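You operate a simulated robot arm through the tools that you are given. There is no shell and no other tool.

The job below is to be done with a simulated two-armed robot. You get a single attempt, and the scene is never put back.

TASK
Stop the player, swap its cassette for the orange one and rewind that.
Fine: lay the old one on the table.

It is judged by the outcome, as a careful person would: the job done as asked, and still so three seconds after it is handed in. It fails if anything else is knocked over, pushed out of place, dropped, spilled or broken.

THE ROBOT
Two 7-joint arms with fingered hands on one trunk that stands fixed in place. Base frame: the origin is at the foot of the trunk, x ahead of it, y to its left, z up. Units: m, degrees, N and s.
The left shoulder is at [0.128, 0.187, 1.003], the right one opposite. With the tool pointing down near the work surface each hand reaches from about 0.1 to 0.86 m from the base axis, measured 20 degrees to its own side. Payload 3.6 kg a hand.
The tool frame of a hand sits at the grasp point between the pads (the TCP): z along the fingers, y along the line on which they close. The tips reach 0.026 m beyond it. The gripper opens to 0.088 m. The gripper's body begins 0.03 m behind the TCP. The gripper is a hand of 3 fingers: y runs from the thumb to the fingers, the wrist lies at [-0.017, -0.098, -0.164] in the tool frame, and closing takes about 1.5 s.
Orientation is that of the tool frame in the base frame, as a unit quaternion [x, y, z, w]. With the fingers straight down and the wrist toward the robot, the tool's x, y and z point along [0, 1, 0], [1, 0, 0] and [0, 0, -1] of the base frame.

THE INTERFACE
- The arms move only by the tool servo_tool. It takes "left_series", "right_series" or both (then of equal length, played together; a hand with none holds still); each is a list of rows, each a list of 7 numbers: the turn, a rotation vector about the tool's x, y, z in degrees, then the shift along the tool's x, y, z in m, then the opening, from 0 (shut) to 1 (fully open). In form: [[wx, wy, wz, dx, dy, dz, jaw], ...]. A call has 1 to 20 rows; each row shifts and turns the commanded pose from where the row before left it, along the tool's axes as they then stand. Each row takes 0.2 s and may step no farther than 0.05 m and 8.6 degrees from the row before; otherwise, or with a gripper value out of range, the whole call is refused. A pose out of reach is approached as far as the arm can. The call stops where the force on the tool passes 40 N (or 10 N more than at its start, if that is more) or the arm is blocked; 0.2 s more then pass. Each finger travels about 0.153 m/s and halts on what it meets, pressing with about 22 N; the grip force reading is that of the motor and also rises with nothing between the fingers. The clock runs only during rows and for 0.2 s after the last one: add rows that do not move to give the fingers time. It gives the time, the measured TCP pose, the force on the tool (base axes), the opening and the grip force at its end, in the units of the frame above (readings bear some noise), with the torque about the TCP (base axes, N m) and any sound that the robot's microphone picked up, and new pictures: "pictures" is both (left out), scene, wrist or none (wrist: the cameras of the hands that moved).
- Cameras (640 x 400 px; columns grow to the right, rows downward): "scene" is now at [0.247, 0.0623, 0.9434]; the picture's right is [0.71, -0.70, -0.00], its down [0.07, 0.07, -1.00] and it looks along [0.70, 0.71, 0.09] (base axes); focal length 214 px, centre (320, 200). "left" rides on the left gripper at [-0.056, -0.08, -0.102] in its tool frame; the picture's right is [-0.73, -0.32, 0.60], its down [0.62, -0.66, 0.41] and it looks along [0.27, 0.68, 0.69] (tool axes); focal length 247 px, centre (320, 200). "right" rides on the right gripper at [0.056, -0.08, -0.102] in its tool frame; the picture's right is [-0.73, 0.32, -0.60], its down [-0.62, -0.66, 0.41] and it looks along [-0.27, 0.68, 0.69] (tool axes); focal length 247 px, centre (320, 200). There is no depth. A picture from a camera that has moved, and an enlarged one, comes with that camera's place and axes in the base frame and with its lens.
- move_column(by): slides the trunk up (or, below 0, down) by that many m; the arms and the scene camera ride with it, the base frame stays. It gives what a move gives, with no picture.
- preshape(shape, hand): the hand has 3 fingers and takes this shape, open, in about a second: jaw (thumb against the fingers, like two jaws); tri (thumb and two fingers); tip (a fingertip pinch); poke (one finger out to press); point (the index stretched); flat (the hand flat); cup (the hand cupped); fist (a fist). The gripper value then closes the fingers along that shape, each until it touches; the sizes above hold for jaw. It gives what a move gives, with no picture.
- turn_head(pan, tilt): turns the head with the scene camera to pan (to the left, within 60 degrees either way) and tilt (down, from -29 to 69), counted from straight ahead of the robot. It gives what a move gives, and a new picture of the scene camera.
- inspect(camera, box): a new picture of the part [left, top, right, bottom] of that camera's present view, enlarged. The clock stands still meanwhile.
- sign_off(): hands the job in; it is judged then, once.

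Places have to be worked out from the pictures, the camera data and where the tool is seen. Open the grippers and draw the arms clear of the work before you hand the job in, unless the task says otherwise.

The tools are called after ">>>" by a JSON object that holds its "fn" and its "kwargs". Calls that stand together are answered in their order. servo_tool: Moves the arms, as the interface text tells. Its arguments: {"type":"object","properties":{"left_series":{"type":"array","items":{"type":"array","items":{"type":"number"}}},"right_series":{"type":"array","items":{"type":"array","items":{"type":"number"}}},"pictures":{"type":"string","enum":["both","scene","wrist","none"]}},"required":[]} The other tools are called the same way: move_column (by) slides the trunk up or down; preshape (shape, hand) gives the hand a shape; turn_head (pan, tilt) turns the head that bears the scene camera; inspect (camera, box) takes an enlarged picture of a part of a camera's view; sign_off () hands the job in.

At the start:

```text
time: 0.0
left_eef_pos: [0.3997, 0.4041, 1.036]
left_orientation: [0.707, 0.707, 0.0, 0.0]
left_wrist_force: [-0.2, 0.1, -0.5]
left_ft_torque: [0.02, -0.04, 0.0]
left_opening: 0.0877
left_grasp_force: 0.0
left_shape: jaw
right_eef_pos: [0.5335, 0.0246, 1.0262]
right_orientation: [0.707, 0.707, 0.0, 0.0]
right_wrist_force: [0.2, 0.0, -1.5]
right_ft_torque: [0.01, 0.01, 0.0]
right_opening: 0.0879
right_grasp_force: 0.1
right_shape: jaw
trunk travel left (down, up): [-0.15, 0.607]
head pan, tilt: [45.3, -5.3]
```

scene: 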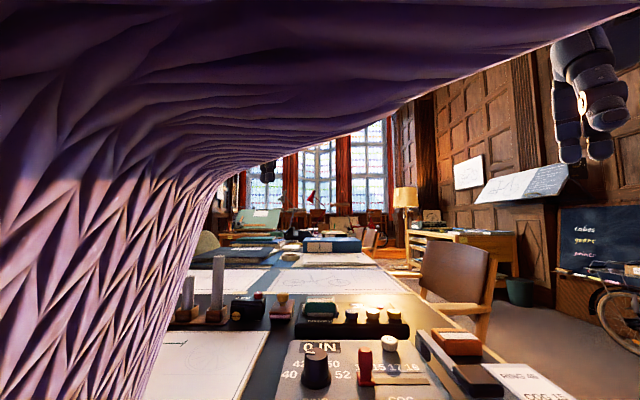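
right: 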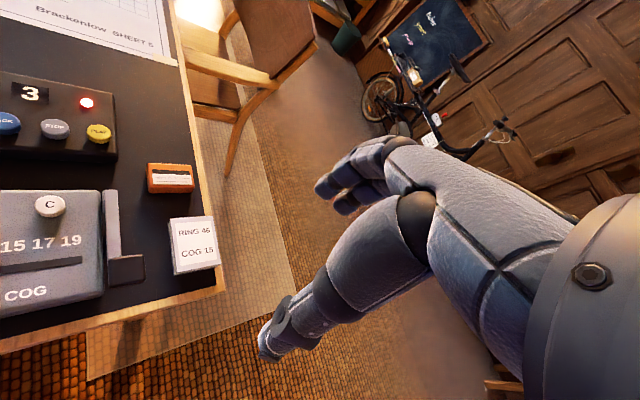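
left: 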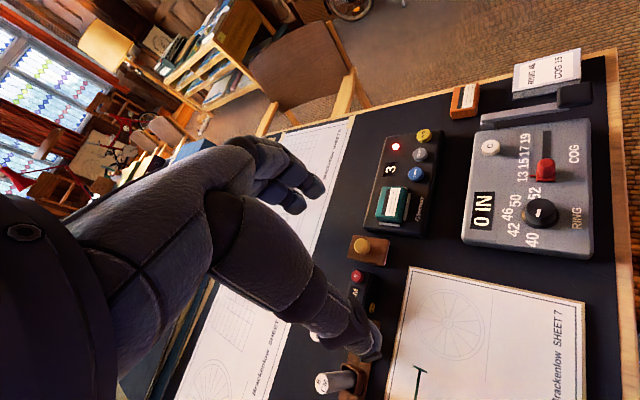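

The left wrist view shows a player with a teal cassette, a counter "3", a red lamp and several keys, with an orange cassette on the table nearby. I turn the head down toward the table to get a better view.

>>> {"fn": "turn_head", "kwargs": {"pan": 20, "tilt": 40}}

>>> {"fn": "inspect", "kwargs": {"camera": "left", "box": [340, 50, 620, 270]}}

>>> {"fn": "inspect", "kwargs": {"camera": "right", "box": [0, 50, 240, 320]}}

```text
time: 1.1
left_eef_pos: [0.4012, 0.4048, 1.0367]
left_orientation: [0.707, 0.707, 0.0, 0.0]
left_wrist_force: [-0.3, 0.7, -0.9]
left_ft_torque: [0.01, -0.02, 0.02]
left_opening: 0.0878
left_grasp_force: 0.1
left_shape: jaw
right_eef_pos: [0.5325, 0.0246, 1.0265]
right_orientation: [0.707, 0.707, 0.0, 0.0]
right_wrist_force: [-0.9, -1.0, 0.0]
right_ft_torque: [-0.05, 0.0, 0.03]
right_opening: 0.0876
right_grasp_force: 0.0
right_shape: jaw
trunk travel left (down, up): [-0.15, 0.607]
head pan, tilt: [20.0, 40.0]
camera scene: at [0.2655, 0.0294, 0.8715], right [0.34, -0.94, 0.0], down [-0.6, -0.22, -0.77], along [0.72, 0.26, -0.64], focal length 214 px, centre (320, 200)
```

scene: 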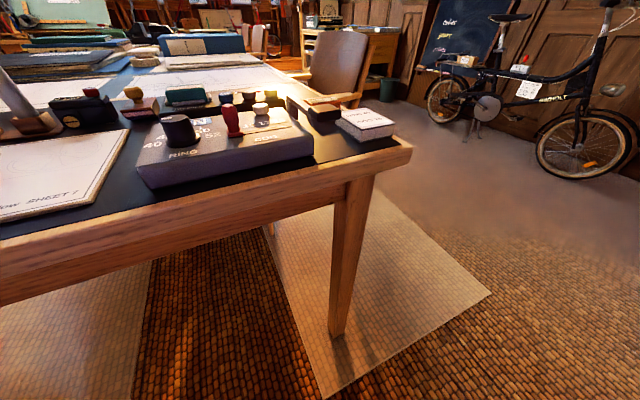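

```text
1.82 times, centred on (480, 160) of left
camera zoom: at [0.3212, 0.3491, 1.1381], right [-0.32, -0.73, -0.6], down [-0.67, 0.62, -0.41], along [0.68, 0.27, -0.69], focal length 449 px, centre (29, 273)
```

zoom: 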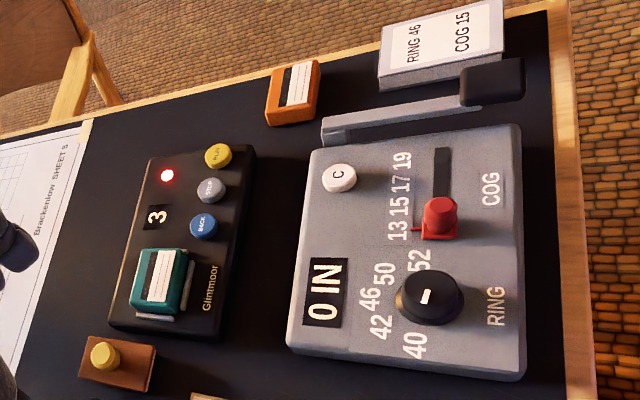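

```text
1.48 times, centred on (120, 185) of right
camera zoom: at [0.4523, 0.0804, 1.1289], right [0.32, -0.73, 0.6], down [-0.67, -0.62, -0.41], along [0.68, -0.27, -0.69], focal length 366 px, centre (616, 222)
```

zoom: 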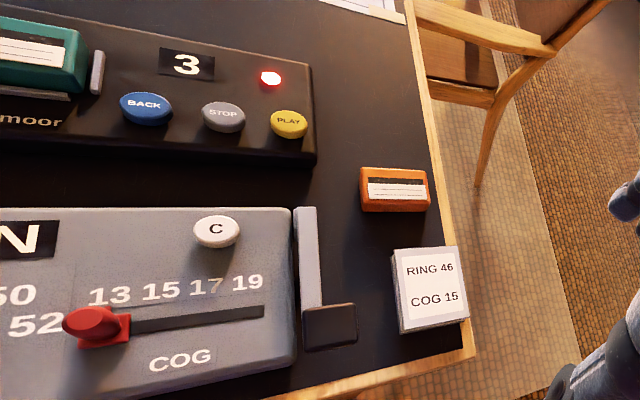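

From the two wrist views I triangulate STOP at about (0.612, 0.289, 0.765), BACK at (0.585, 0.316), PLAY at (0.642, 0.260), and the orange cassette top at about (0.661, 0.167, 0.742). I raise the trunk for a better view from the head before planning any contact.

>>> {"fn": "move_column", "kwargs": {"by": 0.25}}

>>> {"fn": "turn_head", "kwargs": {"pan": 28, "tilt": 50}}

```text
time: 3.7
left_eef_pos: [0.4006, 0.4052, 1.2851]
left_orientation: [0.706, 0.708, 0.0, -0.001]
left_wrist_force: [0.0, -0.1, -0.3]
left_ft_torque: [0.03, 0.01, -0.01]
left_opening: 0.0876
left_grasp_force: 0.0
left_shape: jaw
right_eef_pos: [0.5331, 0.024, 1.2761]
right_orientation: [0.707, 0.707, -0.001, 0.0]
right_wrist_force: [0.3, 0.1, 0.6]
right_ft_torque: [-0.01, 0.0, -0.01]
right_opening: 0.0876
right_grasp_force: 0.1
right_shape: jaw
trunk travel left (down, up): [-0.4, 0.357]
head pan, tilt: [20.0, 40.0]
```

```text
time: 4.4
left_eef_pos: [0.3999, 0.4048, 1.2864]
left_orientation: [0.706, 0.708, 0.0, 0.0]
left_wrist_force: [0.2, -0.1, -0.9]
left_ft_torque: [-0.01, 0.04, -0.01]
left_opening: 0.0879
left_grasp_force: 0.1
left_shape: jaw
right_eef_pos: [0.5326, 0.0243, 1.2772]
right_orientation: [0.707, 0.707, 0.0, 0.0]
right_wrist_force: [-0.1, 0.0, 0.6]
right_ft_torque: [0.0, 0.03, -0.01]
right_opening: 0.0876
right_grasp_force: 0.1
right_shape: jaw
trunk travel left (down, up): [-0.4, 0.357]
head pan, tilt: [28.0, 50.0]
camera scene: at [0.2114, 0.0364, 1.1291], right [0.47, -0.88, 0.0], down [-0.68, -0.36, -0.64], along [0.57, 0.3, -0.77], focal length 214 px, centre (320, 200)
```

scene: 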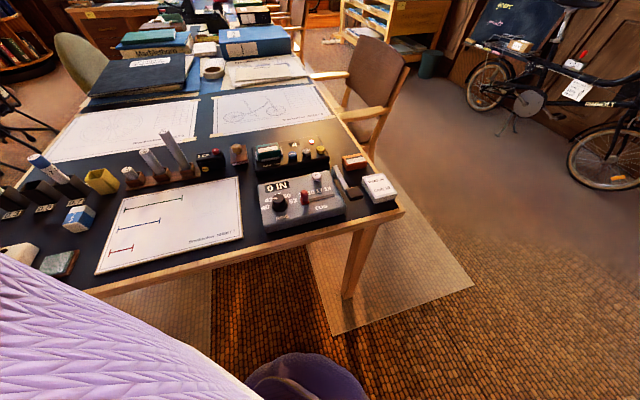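

The head view now takes in the whole desk. I zoom in on the player and the orange cassette.

>>> {"fn": "inspect", "kwargs": {"camera": "scene", "box": [220, 125, 400, 240]}}

>>> {"fn": "inspect", "kwargs": {"camera": "scene", "box": [245, 130, 345, 192]}}

>>> {"fn": "inspect", "kwargs": {"camera": "left", "box": [320, 50, 600, 260]}}

>>> {"fn": "inspect", "kwargs": {"camera": "right", "box": [0, 0, 320, 200]}}

```text
3.48 times, centred on (310, 182) of scene
camera zoom: at [0.2114, 0.0364, 1.1291], right [0.47, -0.88, 0.0], down [-0.68, -0.36, -0.64], along [0.57, 0.3, -0.77], focal length 746 px, centre (355, 261)
```

zoom: 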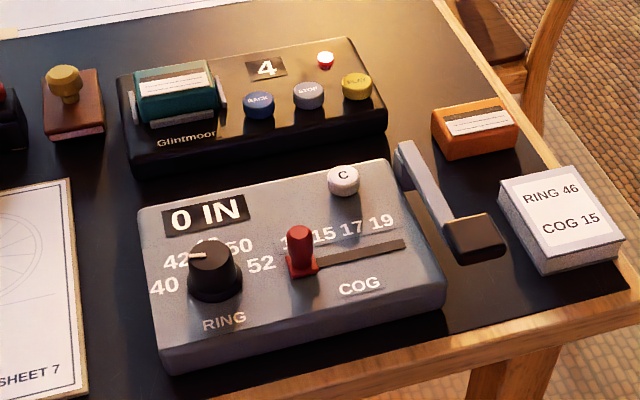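

```text
6.40 times, centred on (295, 161) of scene
camera zoom: at [0.2114, 0.0364, 1.1291], right [0.47, -0.88, 0.0], down [-0.68, -0.36, -0.64], along [0.57, 0.3, -0.77], focal length 1373 px, centre (480, 450)
```

zoom: 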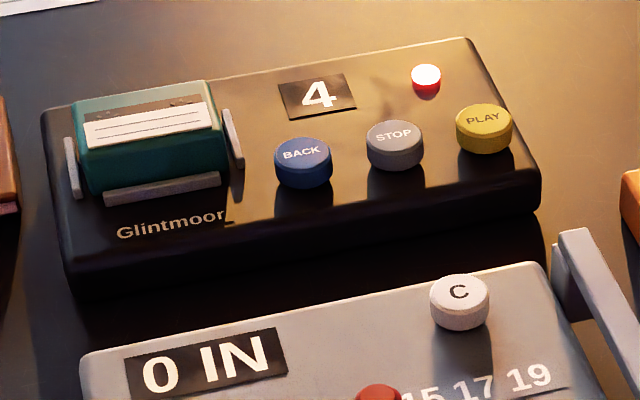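

```text
1.90 times, centred on (460, 155) of left
camera zoom: at [0.3211, 0.349, 1.3882], right [-0.32, -0.73, -0.6], down [-0.67, 0.62, -0.41], along [0.68, 0.27, -0.69], focal length 470 px, centre (53, 286)
```

zoom: 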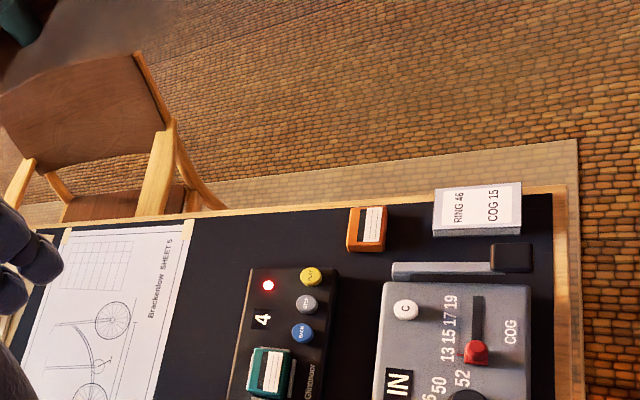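

```text
2.00 times, centred on (160, 100) of right
camera zoom: at [0.4522, 0.0805, 1.3789], right [0.32, -0.73, 0.6], down [-0.66, -0.62, -0.41], along [0.68, -0.27, -0.69], focal length 494 px, centre (640, 400)
```

zoom: 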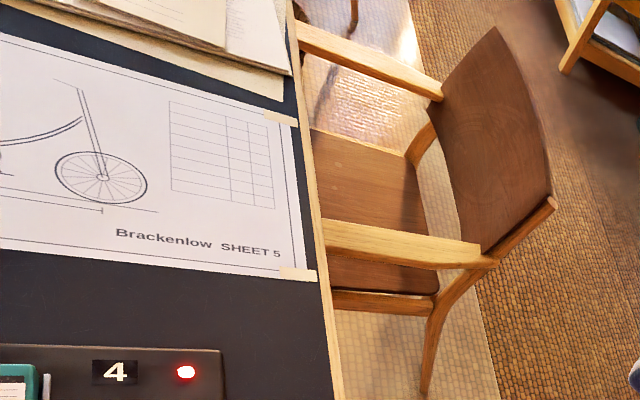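

Counter is running (now 4) and the lamp is lit, so it is playing. I shape the left hand to poke while it is still in free air and look at where the poking finger sits in its own camera.

>>> {"fn": "preshape", "kwargs": {"shape": "poke", "hand": "left"}}

>>> {"fn": "inspect", "kwargs": {"camera": "left", "box": [0, 0, 640, 400]}}

>>> {"fn": "inspect", "kwargs": {"camera": "scene", "box": [330, 140, 410, 190]}}

```text
time: 5.3
left_eef_pos: [0.4008, 0.4054, 1.2857]
left_orientation: [0.707, 0.708, 0.001, 0.0]
left_wrist_force: [-0.6, -0.4, -0.8]
left_ft_torque: [0.0, -0.01, 0.0]
left_opening: 0.0
left_grasp_force: 0.0
left_shape: poke
right_eef_pos: [0.5329, 0.024, 1.2759]
right_orientation: [0.707, 0.707, -0.001, 0.0]
right_wrist_force: [-0.8, 0.2, 1.3]
right_ft_torque: [0.0, 0.01, 0.01]
right_opening: 0.0877
right_grasp_force: 0.1
right_shape: jaw
trunk travel left (down, up): [-0.4, 0.357]
head pan, tilt: [28.0, 50.0]
```

```text
1.00 times, centred on (320, 200) of left (not enlarged: the box is as wide or as high as the picture)
camera zoom: at [0.3211, 0.3491, 1.3881], right [-0.32, -0.73, -0.6], down [-0.67, 0.62, -0.41], along [0.68, 0.27, -0.69], focal length 247 px, centre (320, 200)
```

zoom: 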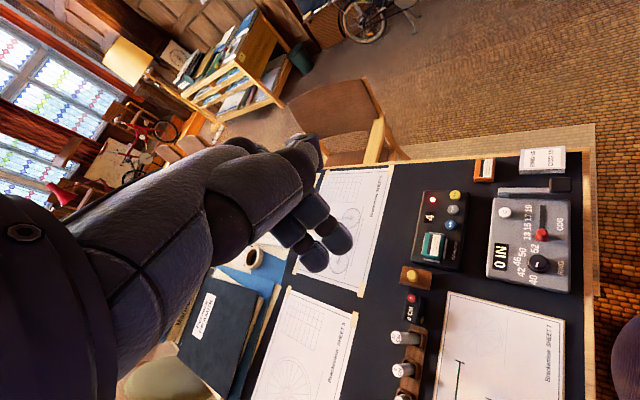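

```text
8.00 times, centred on (370, 165) of scene
camera zoom: at [0.2113, 0.0364, 1.1291], right [0.47, -0.88, 0.0], down [-0.68, -0.36, -0.64], along [0.57, 0.3, -0.77], focal length 1716 px, centre (-80, 480)
```

zoom: 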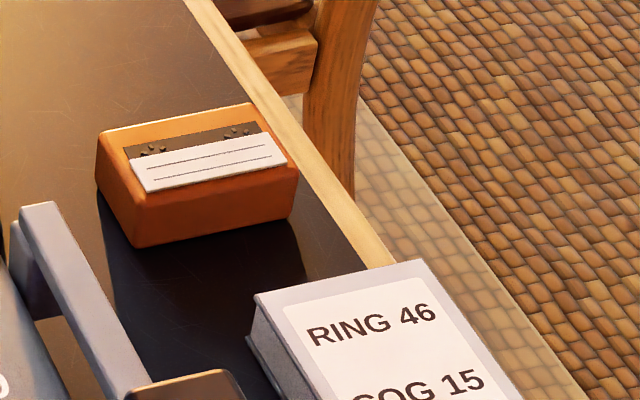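

Let me enlarge the hand itself to see which finger is the poking one.

>>> {"fn": "inspect", "kwargs": {"camera": "left", "box": [200, 110, 400, 290]}}

>>> {"fn": "turn_head", "kwargs": {"pan": 45, "tilt": 0}}

```text
2.22 times, centred on (300, 200) of left
camera zoom: at [0.3211, 0.3491, 1.3881], right [-0.32, -0.73, -0.6], down [-0.67, 0.62, -0.41], along [0.68, 0.27, -0.69], focal length 549 px, centre (364, 200)
```

zoom: 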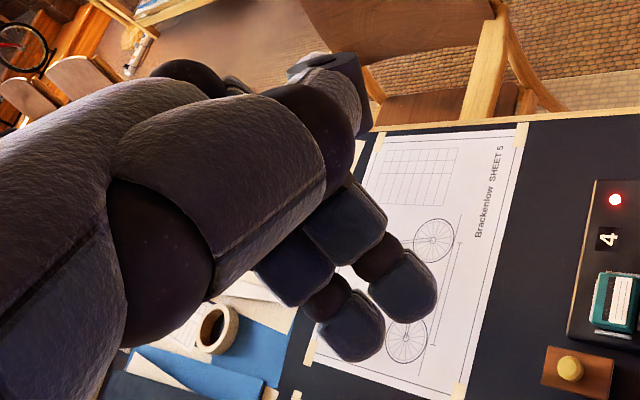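

```text
time: 6.5
left_eef_pos: [0.4001, 0.4051, 1.2869]
left_orientation: [0.706, 0.708, 0.0, 0.001]
left_wrist_force: [-0.4, 0.2, -0.4]
left_ft_torque: [0.02, -0.02, -0.01]
left_opening: 0.0
left_grasp_force: 0.0
left_shape: poke
right_eef_pos: [0.532, 0.026, 1.2755]
right_orientation: [0.707, 0.707, 0.0, 0.001]
right_wrist_force: [0.4, -0.1, 0.8]
right_ft_torque: [0.02, -0.02, -0.01]
right_opening: 0.0876
right_grasp_force: 0.1
right_shape: jaw
trunk travel left (down, up): [-0.4, 0.357]
head pan, tilt: [45.0, 0.0]
camera scene: at [0.207, 0.0639, 1.2068], right [0.71, -0.71, 0.0], down [0.0, 0.0, -1.0], along [0.71, 0.71, 0.0], focal length 214 px, centre (320, 200)
```

scene: 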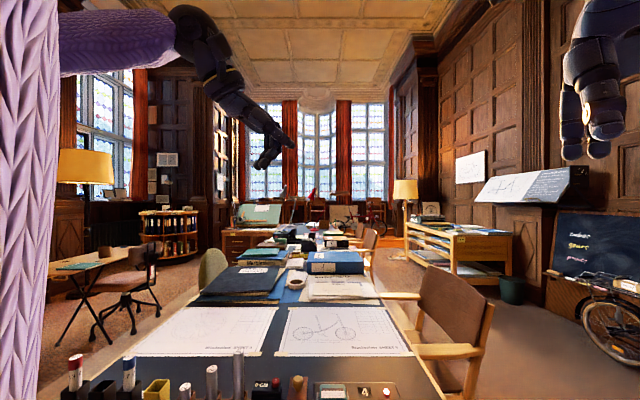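

The left hand is now visible against the background in the head view; I enlarge it to find the poking fingertip.

>>> {"fn": "inspect", "kwargs": {"camera": "scene", "box": [160, 0, 340, 180]}}

```text
2.22 times, centred on (250, 90) of scene
camera zoom: at [0.207, 0.0639, 1.2068], right [0.71, -0.71, 0.0], down [0.0, 0.0, -1.0], along [0.71, 0.71, 0.0], focal length 477 px, centre (476, 444)
```

zoom: 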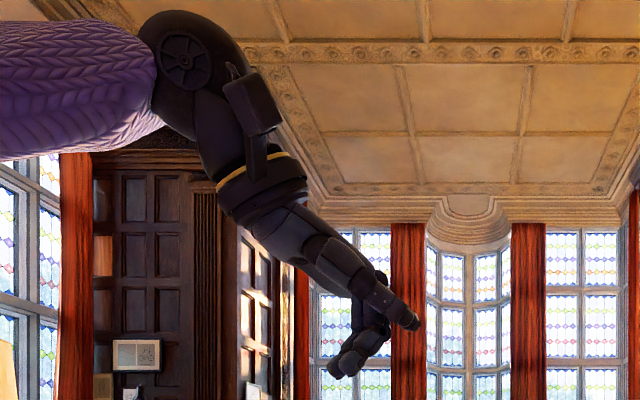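

In poke shape the stretched finger points forward along the hand rather than down, so it is awkward to use. I go back to jaw, close it, and look at how the closed tips lie.

>>> {"fn": "preshape", "kwargs": {"shape": "jaw", "hand": "left"}}

>>> {"fn": "inspect", "kwargs": {"camera": "left", "box": [160, 110, 420, 390]}}

>>> {"fn": "inspect", "kwargs": {"camera": "scene", "box": [220, 80, 320, 180]}}

>>> {"fn": "servo_tool", "kwargs": {"left_series": [[0, 0, 0, 0, 0, 0, 0], [0, 0, 0, 0, 0, 0, 0], [0, 0, 0, 0, 0, 0, 0], [0, 0, 0, 0, 0, 0, 0], [0, 0, 0, 0, 0, 0, 0], [0, 0, 0, 0, 0, 0, 0], [0, 0, 0, 0, 0, 0, 0], [0, 0, 0, 0, 0, 0, 0]], "pictures": "both"}}

>>> {"fn": "inspect", "kwargs": {"camera": "left", "box": [160, 110, 420, 390]}}

>>> {"fn": "inspect", "kwargs": {"camera": "scene", "box": [220, 80, 320, 180]}}

```text
time: 7.4
left_eef_pos: [0.4006, 0.4053, 1.2863]
left_orientation: [0.707, 0.707, 0.001, 0.0]
left_wrist_force: [0.6, 0.9, 0.4]
left_ft_torque: [0.01, 0.01, -0.01]
left_opening: 0.0877
left_grasp_force: 0.0
left_shape: jaw
right_eef_pos: [0.5331, 0.0246, 1.2763]
right_orientation: [0.707, 0.707, 0.0, 0.0]
right_wrist_force: [-0.1, 0.8, -0.2]
right_ft_torque: [-0.03, -0.01, 0.01]
right_opening: 0.0879
right_grasp_force: 0.0
right_shape: jaw
trunk travel left (down, up): [-0.4, 0.357]
head pan, tilt: [45.0, 0.0]
```

```text
1.43 times, centred on (290, 250) of left
camera zoom: at [0.3212, 0.3491, 1.3881], right [-0.32, -0.73, -0.6], down [-0.67, 0.62, -0.41], along [0.68, 0.27, -0.69], focal length 353 px, centre (363, 129)
```

zoom: 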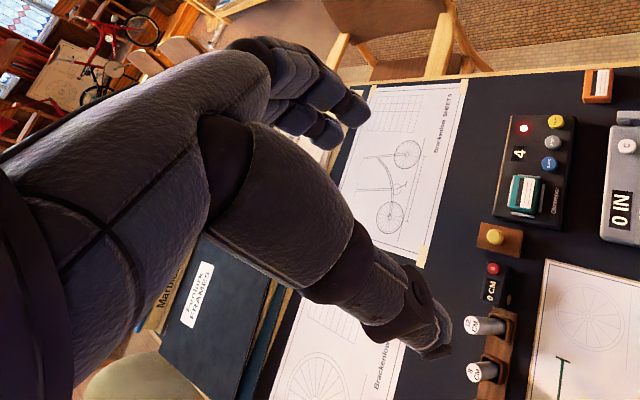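

```text
4.00 times, centred on (270, 130) of scene
camera zoom: at [0.207, 0.0639, 1.2069], right [0.71, -0.71, 0.0], down [0.0, 0.0, -1.0], along [0.71, 0.71, 0.0], focal length 858 px, centre (520, 480)
```

zoom: 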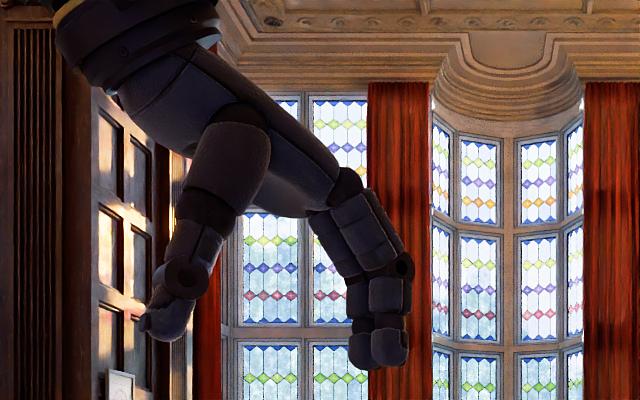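

```text
time: 9.2
left_eef_pos: [0.4, 0.4049, 1.2853]
left_orientation: [0.707, 0.707, 0.0, 0.0]
left_wrist_force: [-0.4, -0.4, 0.1]
left_ft_torque: [-0.01, 0.02, 0.01]
left_opening: 0.0
left_grasp_force: 22.0
left_shape: jaw
right_eef_pos: [0.5319, 0.0244, 1.2764]
right_orientation: [0.707, 0.707, 0.0, 0.001]
right_wrist_force: [1.0, 0.1, 0.1]
right_ft_torque: [-0.02, 0.02, 0.03]
right_opening: 0.0874
right_grasp_force: 0.2
right_shape: jaw
trunk travel left (down, up): [-0.4, 0.357]
head pan, tilt: [45.0, 0.0]
camera scene: at [0.207, 0.0639, 1.2069], right [0.71, -0.71, 0.0], down [0.0, 0.0, -1.0], along [0.71, 0.71, 0.0], focal length 214 px, centre (320, 200)
camera left: at [0.3212, 0.3491, 1.3881], right [-0.32, -0.73, -0.6], down [-0.67, 0.62, -0.41], along [0.68, 0.27, -0.69], focal length 247 px, centre (320, 200)
```

scene: 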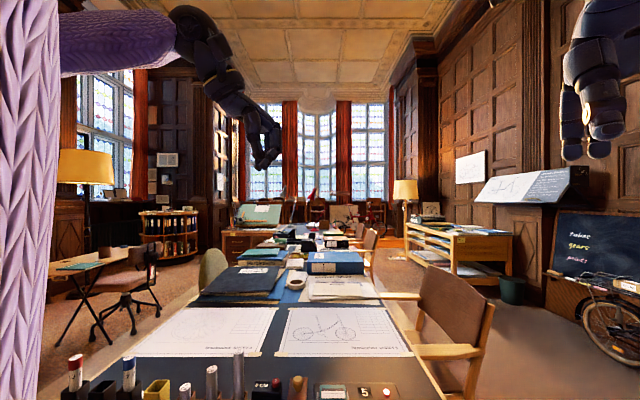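
left: 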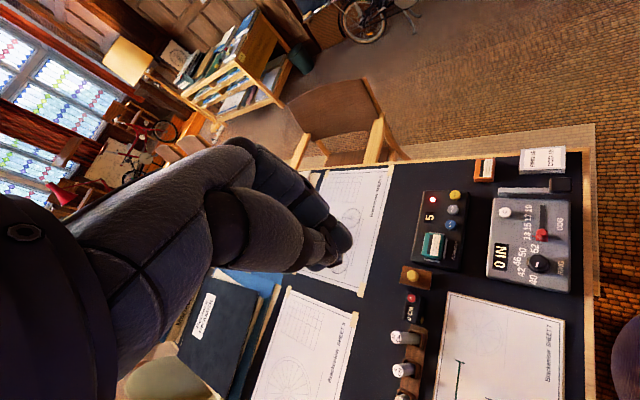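

```text
1.43 times, centred on (290, 250) of left
camera zoom: at [0.3212, 0.3491, 1.3881], right [-0.32, -0.73, -0.6], down [-0.67, 0.62, -0.41], along [0.68, 0.27, -0.69], focal length 353 px, centre (363, 129)
```

zoom: 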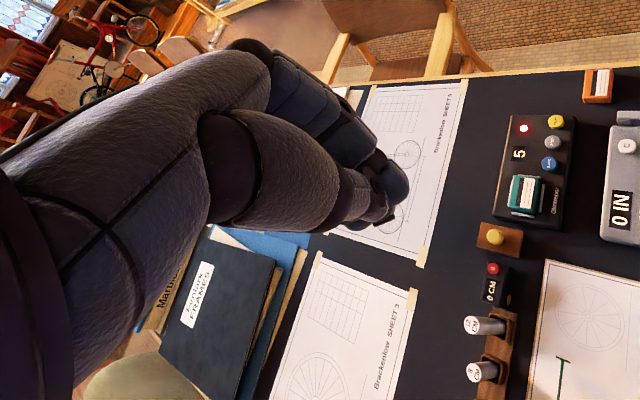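

```text
4.00 times, centred on (270, 130) of scene
camera zoom: at [0.207, 0.0639, 1.2069], right [0.71, -0.71, 0.0], down [0.0, 0.0, -1.0], along [0.71, 0.71, 0.0], focal length 858 px, centre (520, 480)
```

zoom: 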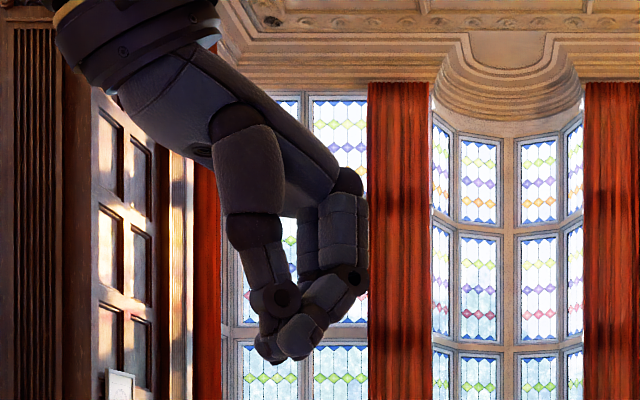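

Closed tips and open thumb positions match the tool frame: with the jaw open, the thumb alone sits at about 0.049 m on −y and 0.022 m beyond the TCP, so it can press a single key. The counter is now 5, so I bring the left hand over the player, turned 45° to match it, and stay well above it for now.

>>> {"fn": "servo_tool", "kwargs": {"left_series": [[0, 0, -7.5, 0, 0, 0, 1], [0, 0, -7.5, 0, 0, 0, 1], [0, 0, -7.5, 0, 0, 0, 1], [0, 0, -7.5, 0, 0, 0, 1], [0, 0, -7.5, 0, 0, 0, 1], [0, 0, -7.5, 0, 0, 0, 1], [0, 0, 0, -0.02316, 0.01185, 0.0336, 1], [0, 0, 0, -0.02316, 0.01185, 0.0336, 1], [0, 0, 0, -0.02316, 0.01185, 0.0336, 1], [0, 0, 0, -0.02316, 0.01185, 0.0336, 1], [0, 0, 0, -0.02316, 0.01185, 0.0336, 1], [0, 0, 0, -0.02316, 0.01185, 0.0336, 1], [0, 0, 0, -0.02316, 0.01185, 0.0336, 1], [0, 0, 0, -0.02316, 0.01185, 0.0336, 1], [0, 0, 0, -0.02316, 0.01185, 0.0336, 1], [0, 0, 0, -0.02316, 0.01185, 0.0336, 1], [0, 0, 0, 0, 0, 0, 1]], "pictures": "wrist"}}

>>> {"fn": "turn_head", "kwargs": {"pan": 28, "tilt": 45}}

```text
time: 12.8
left_eef_pos: [0.5931, 0.3526, 0.9979]
left_orientation: [0.383, 0.924, 0.0, 0.001]
left_wrist_force: [0.1, 0.0, -0.4]
left_ft_torque: [-0.01, 0.01, -0.04]
left_opening: 0.0877
left_grasp_force: 0.1
left_shape: jaw
left hand out of reach, approached as far as the arm can: row 15, 16
right_eef_pos: [0.5325, 0.0249, 1.2766]
right_orientation: [0.707, 0.707, 0.0, 0.0]
right_wrist_force: [0.7, 0.4, -0.5]
right_ft_torque: [-0.04, 0.0, -0.01]
right_opening: 0.0878
right_grasp_force: 0.1
right_shape: jaw
trunk travel left (down, up): [-0.4, 0.357]
head pan, tilt: [45.0, 0.0]
camera left: at [0.5771, 0.2564, 1.0989], right [0.29, -0.75, -0.6], down [-0.91, -0.03, -0.41], along [0.29, 0.67, -0.69], focal length 247 px, centre (320, 200)
```

left: 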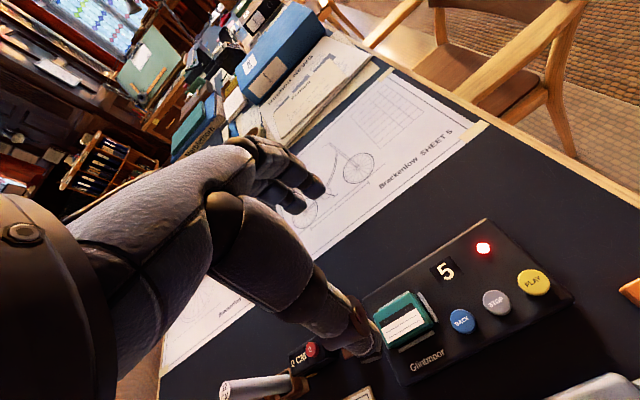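

```text
time: 13.9
left_eef_pos: [0.5934, 0.3527, 0.9967]
left_orientation: [0.382, 0.924, 0.0, 0.0]
left_wrist_force: [0.1, 0.8, -0.8]
left_ft_torque: [-0.04, 0.0, -0.01]
left_opening: 0.088
left_grasp_force: 0.0
left_shape: jaw
right_eef_pos: [0.5332, 0.0249, 1.2769]
right_orientation: [0.707, 0.707, 0.0, 0.0]
right_wrist_force: [-0.3, -0.2, -0.1]
right_ft_torque: [-0.01, 0.0, -0.01]
right_opening: 0.0874
right_grasp_force: 0.1
right_shape: jaw
trunk travel left (down, up): [-0.4, 0.357]
head pan, tilt: [28.0, 45.0]
camera scene: at [0.2153, 0.0385, 1.136], right [0.47, -0.88, 0.0], down [-0.62, -0.33, -0.71], along [0.62, 0.33, -0.71], focal length 214 px, centre (320, 200)
```

scene: 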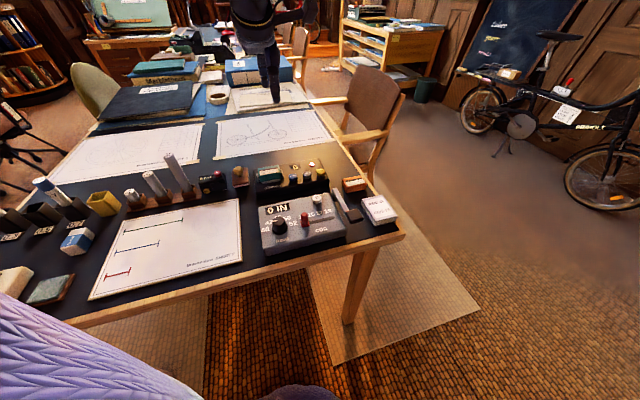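

The yellow-lit view shows the hand above the player, but the arm ran out of reach downward with the trunk this high (TCP z 0.997). I lower the trunk by 0.1 m, which leaves the tips at about 0.87, still well above everything near the player.

>>> {"fn": "move_column", "kwargs": {"by": -0.1}}

>>> {"fn": "servo_tool", "kwargs": {"left_series": [[0, 0, 0, 0, 0, 0, 1]], "pictures": "both"}}

```text
time: 15.3
left_eef_pos: [0.5954, 0.3521, 0.895]
left_orientation: [0.382, 0.924, 0.0, 0.001]
left_wrist_force: [-0.8, -0.2, 0.2]
left_ft_torque: [0.0, 0.0, 0.0]
left_opening: 0.0875
left_grasp_force: 0.0
left_shape: jaw
right_eef_pos: [0.5319, 0.0237, 1.177]
right_orientation: [0.708, 0.707, 0.0, 0.002]
right_wrist_force: [-0.2, 0.0, 1.7]
right_ft_torque: [0.01, 0.0, 0.02]
right_opening: 0.0877
right_grasp_force: 0.1
right_shape: jaw
trunk travel left (down, up): [-0.3, 0.457]
head pan, tilt: [28.0, 45.0]
```

```text
time: 15.7
left_eef_pos: [0.5953, 0.3527, 0.8946]
left_orientation: [0.382, 0.924, 0.0, -0.001]
left_wrist_force: [-0.2, -0.1, 0.1]
left_ft_torque: [-0.02, 0.03, -0.01]
left_opening: 0.0879
left_grasp_force: 0.0
left_shape: jaw
right_eef_pos: [0.5325, 0.0247, 1.1768]
right_orientation: [0.706, 0.708, 0.0, -0.001]
right_wrist_force: [-0.5, 0.0, 0.9]
right_ft_torque: [0.01, -0.04, -0.04]
right_opening: 0.0878
right_grasp_force: 0.1
right_shape: jaw
trunk travel left (down, up): [-0.3, 0.457]
head pan, tilt: [28.0, 45.0]
camera scene: at [0.2287, 0.0384, 1.0286], right [0.47, -0.88, 0.0], down [-0.62, -0.33, -0.71], along [0.62, 0.33, -0.71], focal length 214 px, centre (320, 200)
camera left: at [0.5794, 0.257, 0.9974], right [0.3, -0.74, -0.6], down [-0.91, -0.03, -0.41], along [0.29, 0.67, -0.69], focal length 247 px, centre (320, 200)
```

scene: 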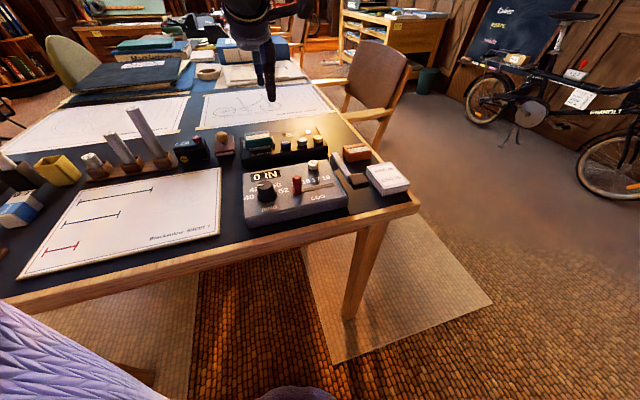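
left: 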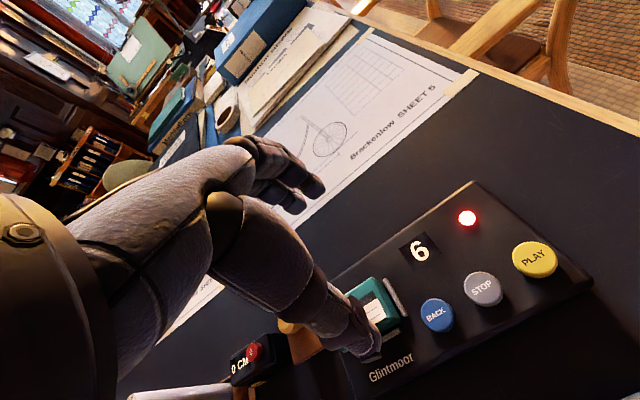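

From this close view STOP sits at about (0.609, 0.288, top 0.775) with 0.04 m key spacing. I shift the hand so the thumb is over STOP while rising 0.1 m, then lower the trunk back to its original height for reach.

>>> {"fn": "servo_tool", "kwargs": {"left_series": [[0, 0, 0, -0.0111, 0.0027, -0.02, 1], [0, 0, 0, -0.0111, 0.0027, -0.02, 1], [0, 0, 0, -0.0111, 0.0027, -0.02, 1], [0, 0, 0, -0.0111, 0.0027, -0.02, 1], [0, 0, 0, -0.0111, 0.0027, -0.02, 1], [0, 0, 0, 0, 0, 0, 1]], "pictures": "none"}}

```text
time: 17.1
left_eef_pos: [0.6443, 0.3244, 0.9951]
left_orientation: [0.381, 0.924, 0.0, 0.0]
left_wrist_force: [-0.1, 0.4, 0.8]
left_ft_torque: [0.02, -0.05, -0.02]
left_opening: 0.0878
left_grasp_force: 0.2
left_shape: jaw
right_eef_pos: [0.5334, 0.0247, 1.176]
right_orientation: [0.707, 0.707, 0.0, 0.0]
right_wrist_force: [0.5, -0.5, -0.3]
right_ft_torque: [-0.01, -0.03, -0.02]
right_opening: 0.0876
right_grasp_force: 0.1
right_shape: jaw
trunk travel left (down, up): [-0.3, 0.457]
head pan, tilt: [28.0, 45.0]
```

The hand is at (0.644, 0.324, 0.995), thumb over STOP. I lower the trunk by 0.15 m, leaving the tips near 0.82, which clears the keys and the cassette.

>>> {"fn": "move_column", "kwargs": {"by": -0.14}}

>>> {"fn": "servo_tool", "kwargs": {"left_series": [[0, 0, 0, 0, 0, 0, 1]], "pictures": "both"}}

```text
time: 18.7
left_eef_pos: [0.6444, 0.3233, 0.8565]
left_orientation: [0.382, 0.924, 0.001, 0.002]
left_wrist_force: [-0.2, 1.1, 0.5]
left_ft_torque: [-0.01, -0.02, -0.01]
left_opening: 0.0878
left_grasp_force: 0.0
left_shape: jaw
right_eef_pos: [0.5323, 0.0238, 1.0374]
right_orientation: [0.707, 0.707, 0.0, 0.0]
right_wrist_force: [-1.2, 0.2, -0.1]
right_ft_torque: [0.01, 0.0, -0.01]
right_opening: 0.0877
right_grasp_force: 0.0
right_shape: jaw
trunk travel left (down, up): [-0.16, 0.597]
head pan, tilt: [28.0, 45.0]
```

```text
time: 19.1
left_eef_pos: [0.6435, 0.3237, 0.8552]
left_orientation: [0.382, 0.924, 0.001, 0.001]
left_wrist_force: [-0.3, -0.1, -0.8]
left_ft_torque: [-0.01, -0.01, 0.02]
left_opening: 0.0875
left_grasp_force: 0.1
left_shape: jaw
right_eef_pos: [0.533, 0.0252, 1.0375]
right_orientation: [0.707, 0.707, 0.0, 0.0]
right_wrist_force: [0.0, 0.6, 0.5]
right_ft_torque: [0.0, -0.02, 0.02]
right_opening: 0.0875
right_grasp_force: 0.1
right_shape: jaw
trunk travel left (down, up): [-0.16, 0.597]
head pan, tilt: [28.0, 45.0]
camera scene: at [0.2552, 0.0384, 0.8752], right [0.47, -0.88, 0.0], down [-0.62, -0.33, -0.71], along [0.62, 0.33, -0.71], focal length 214 px, centre (320, 200)
camera left: at [0.6283, 0.2273, 0.9574], right [0.3, -0.74, -0.6], down [-0.91, -0.03, -0.41], along [0.29, 0.67, -0.69], focal length 247 px, centre (320, 200)
```

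scene: 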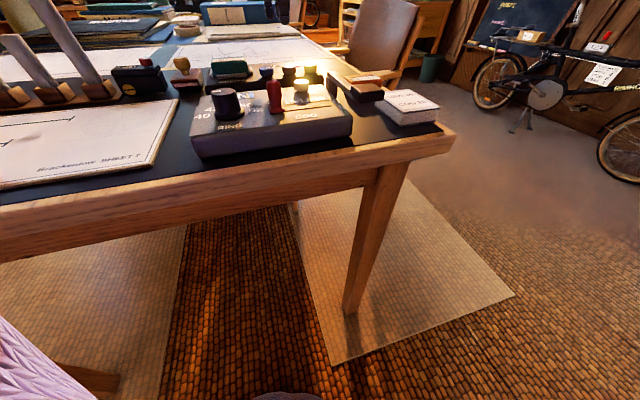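
left: 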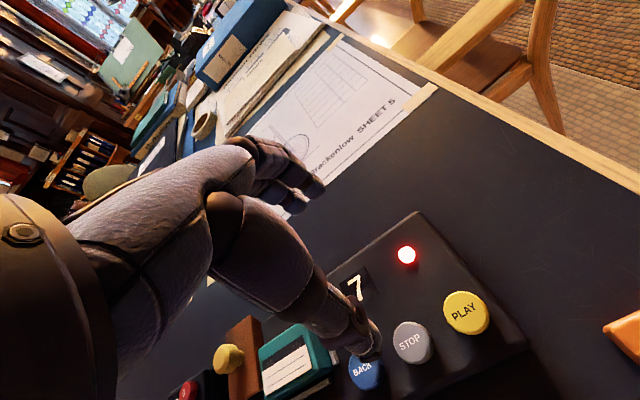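

The thumb tip lines up over STOP (projected point (409, 340), STOP seen at (411, 342)). I descend to just above the key and turn the head so I can see the fingertips edge-on.

>>> {"fn": "servo_tool", "kwargs": {"left_series": [[0, 0, 0, 0, 0, 0.01, 1], [0, 0, 0, 0, 0, 0.01, 1], [0, 0, 0, 0, 0, 0.01, 1], [0, 0, 0, 0, 0, 0.01, 1], [0, 0, 0, 0, 0, 0.006, 1]], "pictures": "wrist"}}

>>> {"fn": "turn_head", "kwargs": {"pan": 33, "tilt": 14}}

>>> {"fn": "inspect", "kwargs": {"camera": "scene", "box": [240, 140, 400, 240]}}

```text
time: 20.3
left_eef_pos: [0.6447, 0.3234, 0.8083]
left_orientation: [0.382, 0.924, 0.0, 0.0]
left_wrist_force: [0.2, -0.6, 0.2]
left_ft_torque: [0.01, 0.0, -0.03]
left_opening: 0.0879
left_grasp_force: 0.0
left_shape: jaw
right_eef_pos: [0.5335, 0.0248, 1.0373]
right_orientation: [0.707, 0.707, 0.0, 0.0]
right_wrist_force: [0.9, -0.1, -0.8]
right_ft_torque: [0.01, -0.01, 0.04]
right_opening: 0.0877
right_grasp_force: 0.0
right_shape: jaw
trunk travel left (down, up): [-0.16, 0.597]
head pan, tilt: [28.0, 45.0]
camera left: at [0.6289, 0.2276, 0.9107], right [0.3, -0.74, -0.6], down [-0.91, -0.03, -0.41], along [0.29, 0.67, -0.69], focal length 247 px, centre (320, 200)
```

left: 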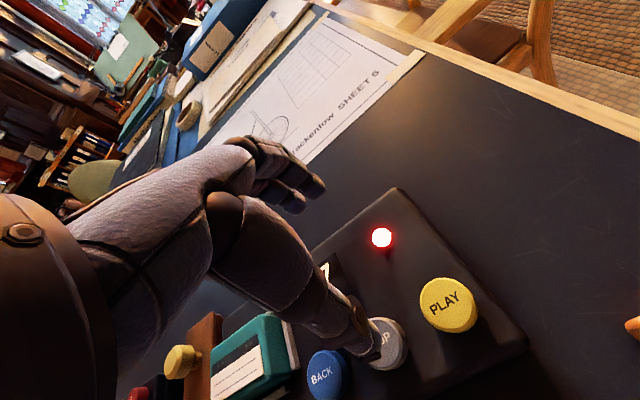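

```text
time: 21.3
left_eef_pos: [0.6439, 0.3235, 0.808]
left_orientation: [0.381, 0.924, 0.0, 0.0]
left_wrist_force: [-0.3, 0.3, -0.4]
left_ft_torque: [0.0, -0.01, 0.0]
left_opening: 0.0876
left_grasp_force: 0.0
left_shape: jaw
right_eef_pos: [0.5329, 0.0251, 1.0368]
right_orientation: [0.707, 0.707, 0.0, 0.0]
right_wrist_force: [-0.2, 0.4, -0.6]
right_ft_torque: [0.0, -0.02, 0.04]
right_opening: 0.0877
right_grasp_force: 0.0
right_shape: jaw
trunk travel left (down, up): [-0.16, 0.597]
head pan, tilt: [33.0, 14.0]
camera scene: at [0.2618, 0.0511, 0.9235], right [0.54, -0.84, 0.0], down [-0.2, -0.13, -0.97], along [0.81, 0.53, -0.24], focal length 214 px, centre (320, 200)
```

scene: 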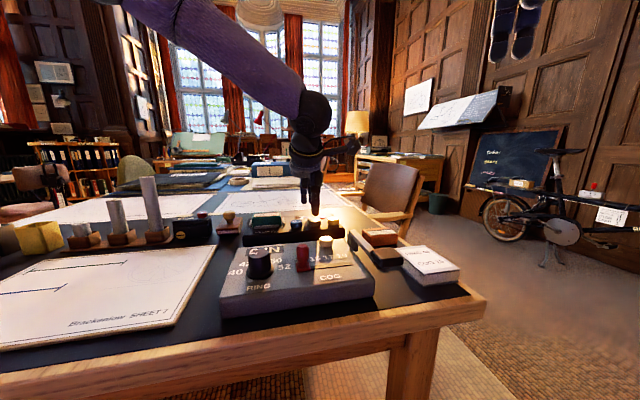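

```text
4.00 times, centred on (320, 190) of scene
camera zoom: at [0.2618, 0.0511, 0.9235], right [0.54, -0.84, 0.0], down [-0.2, -0.13, -0.97], along [0.81, 0.53, -0.24], focal length 858 px, centre (320, 240)
```

zoom: 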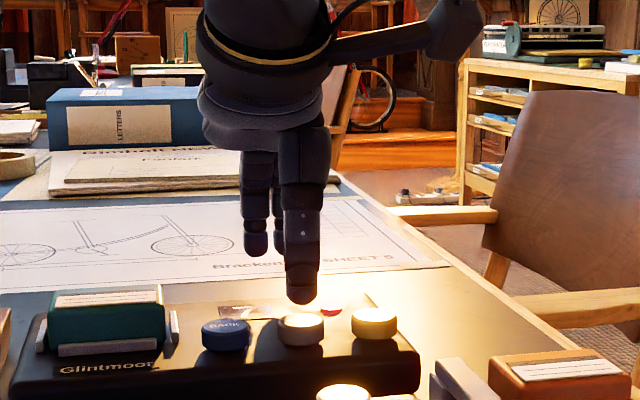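

The thumb tip is about 7 mm above the centre of STOP. I press down in small steps.

>>> {"fn": "servo_tool", "kwargs": {"left_series": [[0, 0, 0, 0, 0, 0.002, 1], [0, 0, 0, 0, 0, 0.002, 1], [0, 0, 0, 0, 0, 0.002, 1], [0, 0, 0, 0, 0, 0.002, 1], [0, 0, 0, 0, 0, 0.002, 1]], "pictures": "both"}}

>>> {"fn": "inspect", "kwargs": {"camera": "scene", "box": [240, 140, 400, 240]}}

```text
time: 22.5
left_eef_pos: [0.6452, 0.3222, 0.7982]
left_orientation: [0.383, 0.924, 0.0, 0.0]
left_wrist_force: [0.6, 0.3, -0.4]
left_ft_torque: [-0.05, 0.01, 0.04]
left_opening: 0.0877
left_grasp_force: 0.0
left_shape: jaw
right_eef_pos: [0.5323, 0.0238, 1.0369]
right_orientation: [0.708, 0.707, 0.001, 0.0]
right_wrist_force: [0.1, 0.0, 0.0]
right_ft_torque: [0.02, -0.02, -0.03]
right_opening: 0.0879
right_grasp_force: 0.2
right_shape: jaw
trunk travel left (down, up): [-0.16, 0.597]
head pan, tilt: [33.0, 14.0]
camera scene: at [0.2618, 0.0511, 0.9236], right [0.55, -0.84, 0.0], down [-0.2, -0.13, -0.97], along [0.81, 0.53, -0.24], focal length 214 px, centre (320, 200)
camera left: at [0.6281, 0.2267, 0.9007], right [0.29, -0.74, -0.6], down [-0.91, -0.03, -0.41], along [0.29, 0.67, -0.69], focal length 247 px, centre (320, 200)
```

scene: 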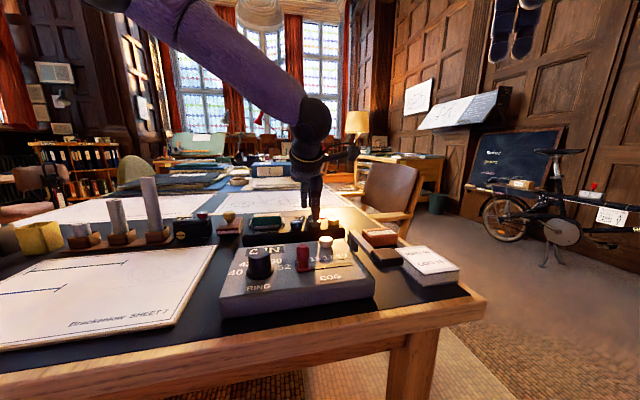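
left: 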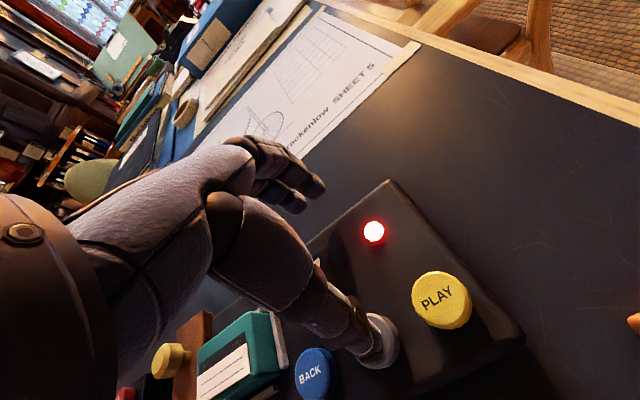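

```text
4.00 times, centred on (320, 190) of scene
camera zoom: at [0.2618, 0.0511, 0.9236], right [0.55, -0.84, 0.0], down [-0.2, -0.13, -0.97], along [0.81, 0.53, -0.24], focal length 858 px, centre (320, 240)
```

zoom: 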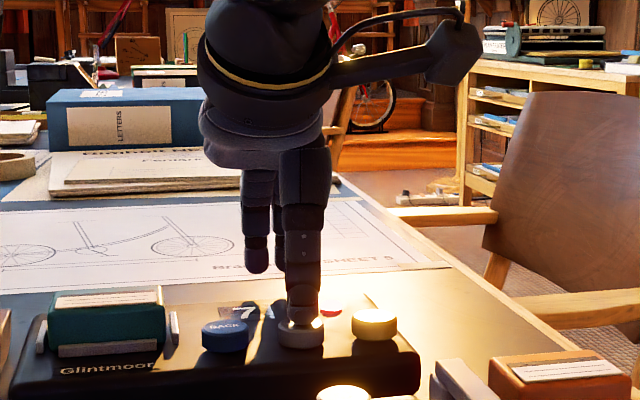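

The tip is at the button's surface but no force yet and the lamp is still lit. I continue pressing down slowly.

>>> {"fn": "servo_tool", "kwargs": {"left_series": [[0, 0, 0, 0, 0, 0.0015, 1], [0, 0, 0, 0, 0, 0.0015, 1], [0, 0, 0, 0, 0, 0.0015, 1]], "pictures": "wrist"}}

>>> {"fn": "inspect", "kwargs": {"camera": "scene", "box": [260, 180, 370, 245]}}

```text
time: 23.3
left_eef_pos: [0.6439, 0.3223, 0.7951]
left_orientation: [0.382, 0.924, 0.0, 0.0]
left_wrist_force: [0.6, -0.2, 3.1]
left_ft_torque: [-0.07, 0.1, 0.01]
left_opening: 0.0879
left_grasp_force: 0.0
left_shape: jaw
right_eef_pos: [0.5324, 0.0248, 1.0364]
right_orientation: [0.707, 0.707, 0.0, 0.0]
right_wrist_force: [0.4, 0.3, 0.3]
right_ft_torque: [-0.02, 0.0, 0.02]
right_opening: 0.0876
right_grasp_force: 0.0
right_shape: jaw
trunk travel left (down, up): [-0.16, 0.597]
head pan, tilt: [33.0, 14.0]
heard: click
camera left: at [0.628, 0.2267, 0.8969], right [0.3, -0.74, -0.6], down [-0.91, -0.03, -0.41], along [0.29, 0.67, -0.69], focal length 247 px, centre (320, 200)
```

left: 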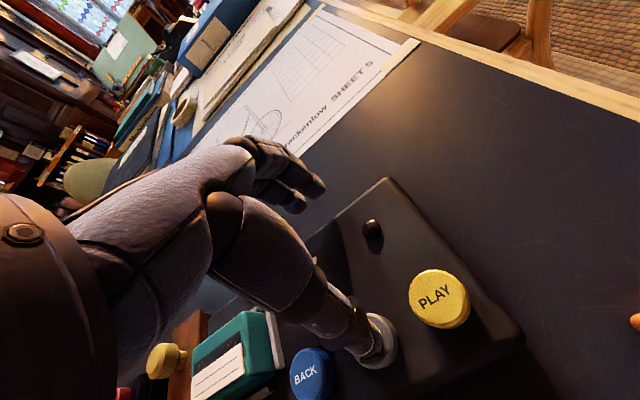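

```text
5.82 times, centred on (315, 212) of scene
camera zoom: at [0.2617, 0.0511, 0.9236], right [0.55, -0.84, 0.0], down [-0.2, -0.13, -0.97], along [0.81, 0.53, -0.24], focal length 1248 px, centre (349, 127)
```

zoom: 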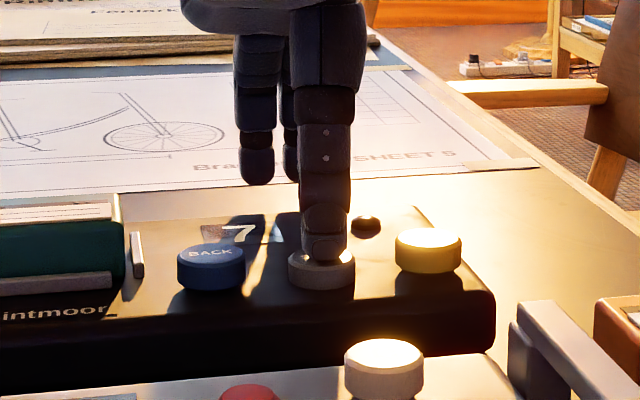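

Click heard and the lamp is out: the player is stopped (counter 7). I lift off and shift the hand left so its camera gets a clear view of the teal cassette in the bay.

>>> {"fn": "servo_tool", "kwargs": {"left_series": [[0, 0, 0, 0, 0, -0.01, 1], [0, 0, 0, 0, 0, -0.03, 1], [0, 0, 0, 0, 0, -0.03, 1], [0, 0, 0, 0, 0, -0.03, 1], [0, 0, 0, 0.0225, 0.003, 0, 1], [0, 0, 0, 0.0225, 0.003, 0, 1], [0, 0, 0, 0.0225, 0.003, 0, 1], [0, 0, 0, 0.0225, 0.003, 0, 1], [0, 0, 0, 0.0225, 0.003, 0, 1], [0, 0, 0, 0, 0, 0, 1]], "pictures": "both"}}

>>> {"fn": "inspect", "kwargs": {"camera": "left", "box": [340, 180, 620, 380]}}

>>> {"fn": "inspect", "kwargs": {"camera": "scene", "box": [220, 190, 320, 252]}}

```text
time: 25.5
left_eef_pos: [0.5733, 0.413, 0.8935]
left_orientation: [0.383, 0.924, 0.0, 0.0]
left_wrist_force: [-0.1, 0.7, -0.9]
left_ft_torque: [0.02, -0.02, -0.02]
left_opening: 0.0877
left_grasp_force: 0.0
left_shape: jaw
right_eef_pos: [0.5339, 0.0243, 1.037]
right_orientation: [0.707, 0.707, 0.001, 0.0]
right_wrist_force: [-0.6, -0.8, 0.0]
right_ft_torque: [-0.03, 0.0, -0.03]
right_opening: 0.0878
right_grasp_force: 0.2
right_shape: jaw
trunk travel left (down, up): [-0.16, 0.597]
head pan, tilt: [33.0, 14.0]
camera scene: at [0.2619, 0.0511, 0.9235], right [0.54, -0.84, 0.0], down [-0.2, -0.13, -0.97], along [0.81, 0.53, -0.24], focal length 214 px, centre (320, 200)
camera left: at [0.5562, 0.3177, 0.9951], right [0.29, -0.74, -0.6], down [-0.91, -0.03, -0.41], along [0.29, 0.67, -0.69], focal length 247 px, centre (320, 200)
```

scene: 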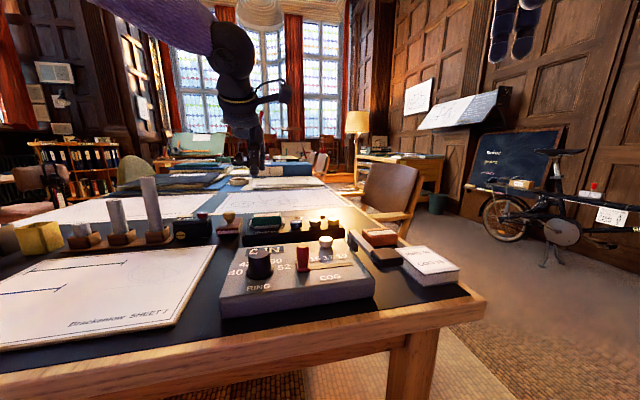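
left: 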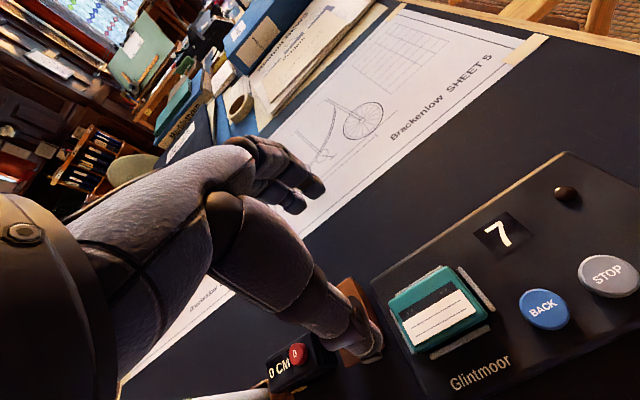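

```text
2.00 times, centred on (480, 280) of left
camera zoom: at [0.5562, 0.3177, 0.9951], right [0.29, -0.74, -0.6], down [-0.91, -0.03, -0.41], along [0.29, 0.67, -0.69], focal length 494 px, centre (0, 40)
```

zoom: 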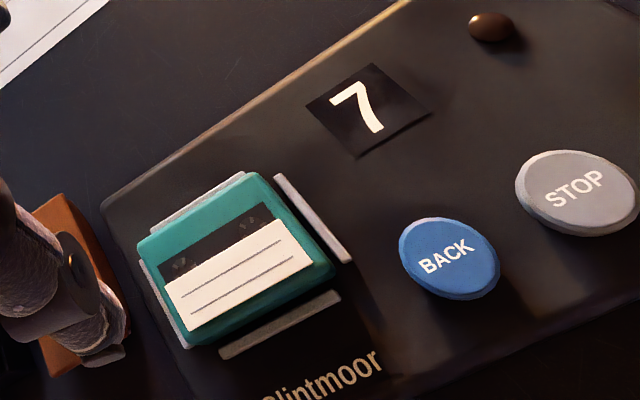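

```text
6.40 times, centred on (270, 221) of scene
camera zoom: at [0.2619, 0.0511, 0.9235], right [0.54, -0.84, 0.0], down [-0.2, -0.13, -0.97], along [0.81, 0.53, -0.24], focal length 1373 px, centre (640, 66)
```

zoom: 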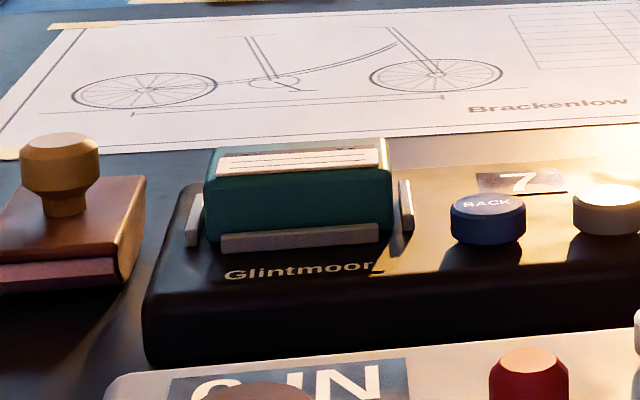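

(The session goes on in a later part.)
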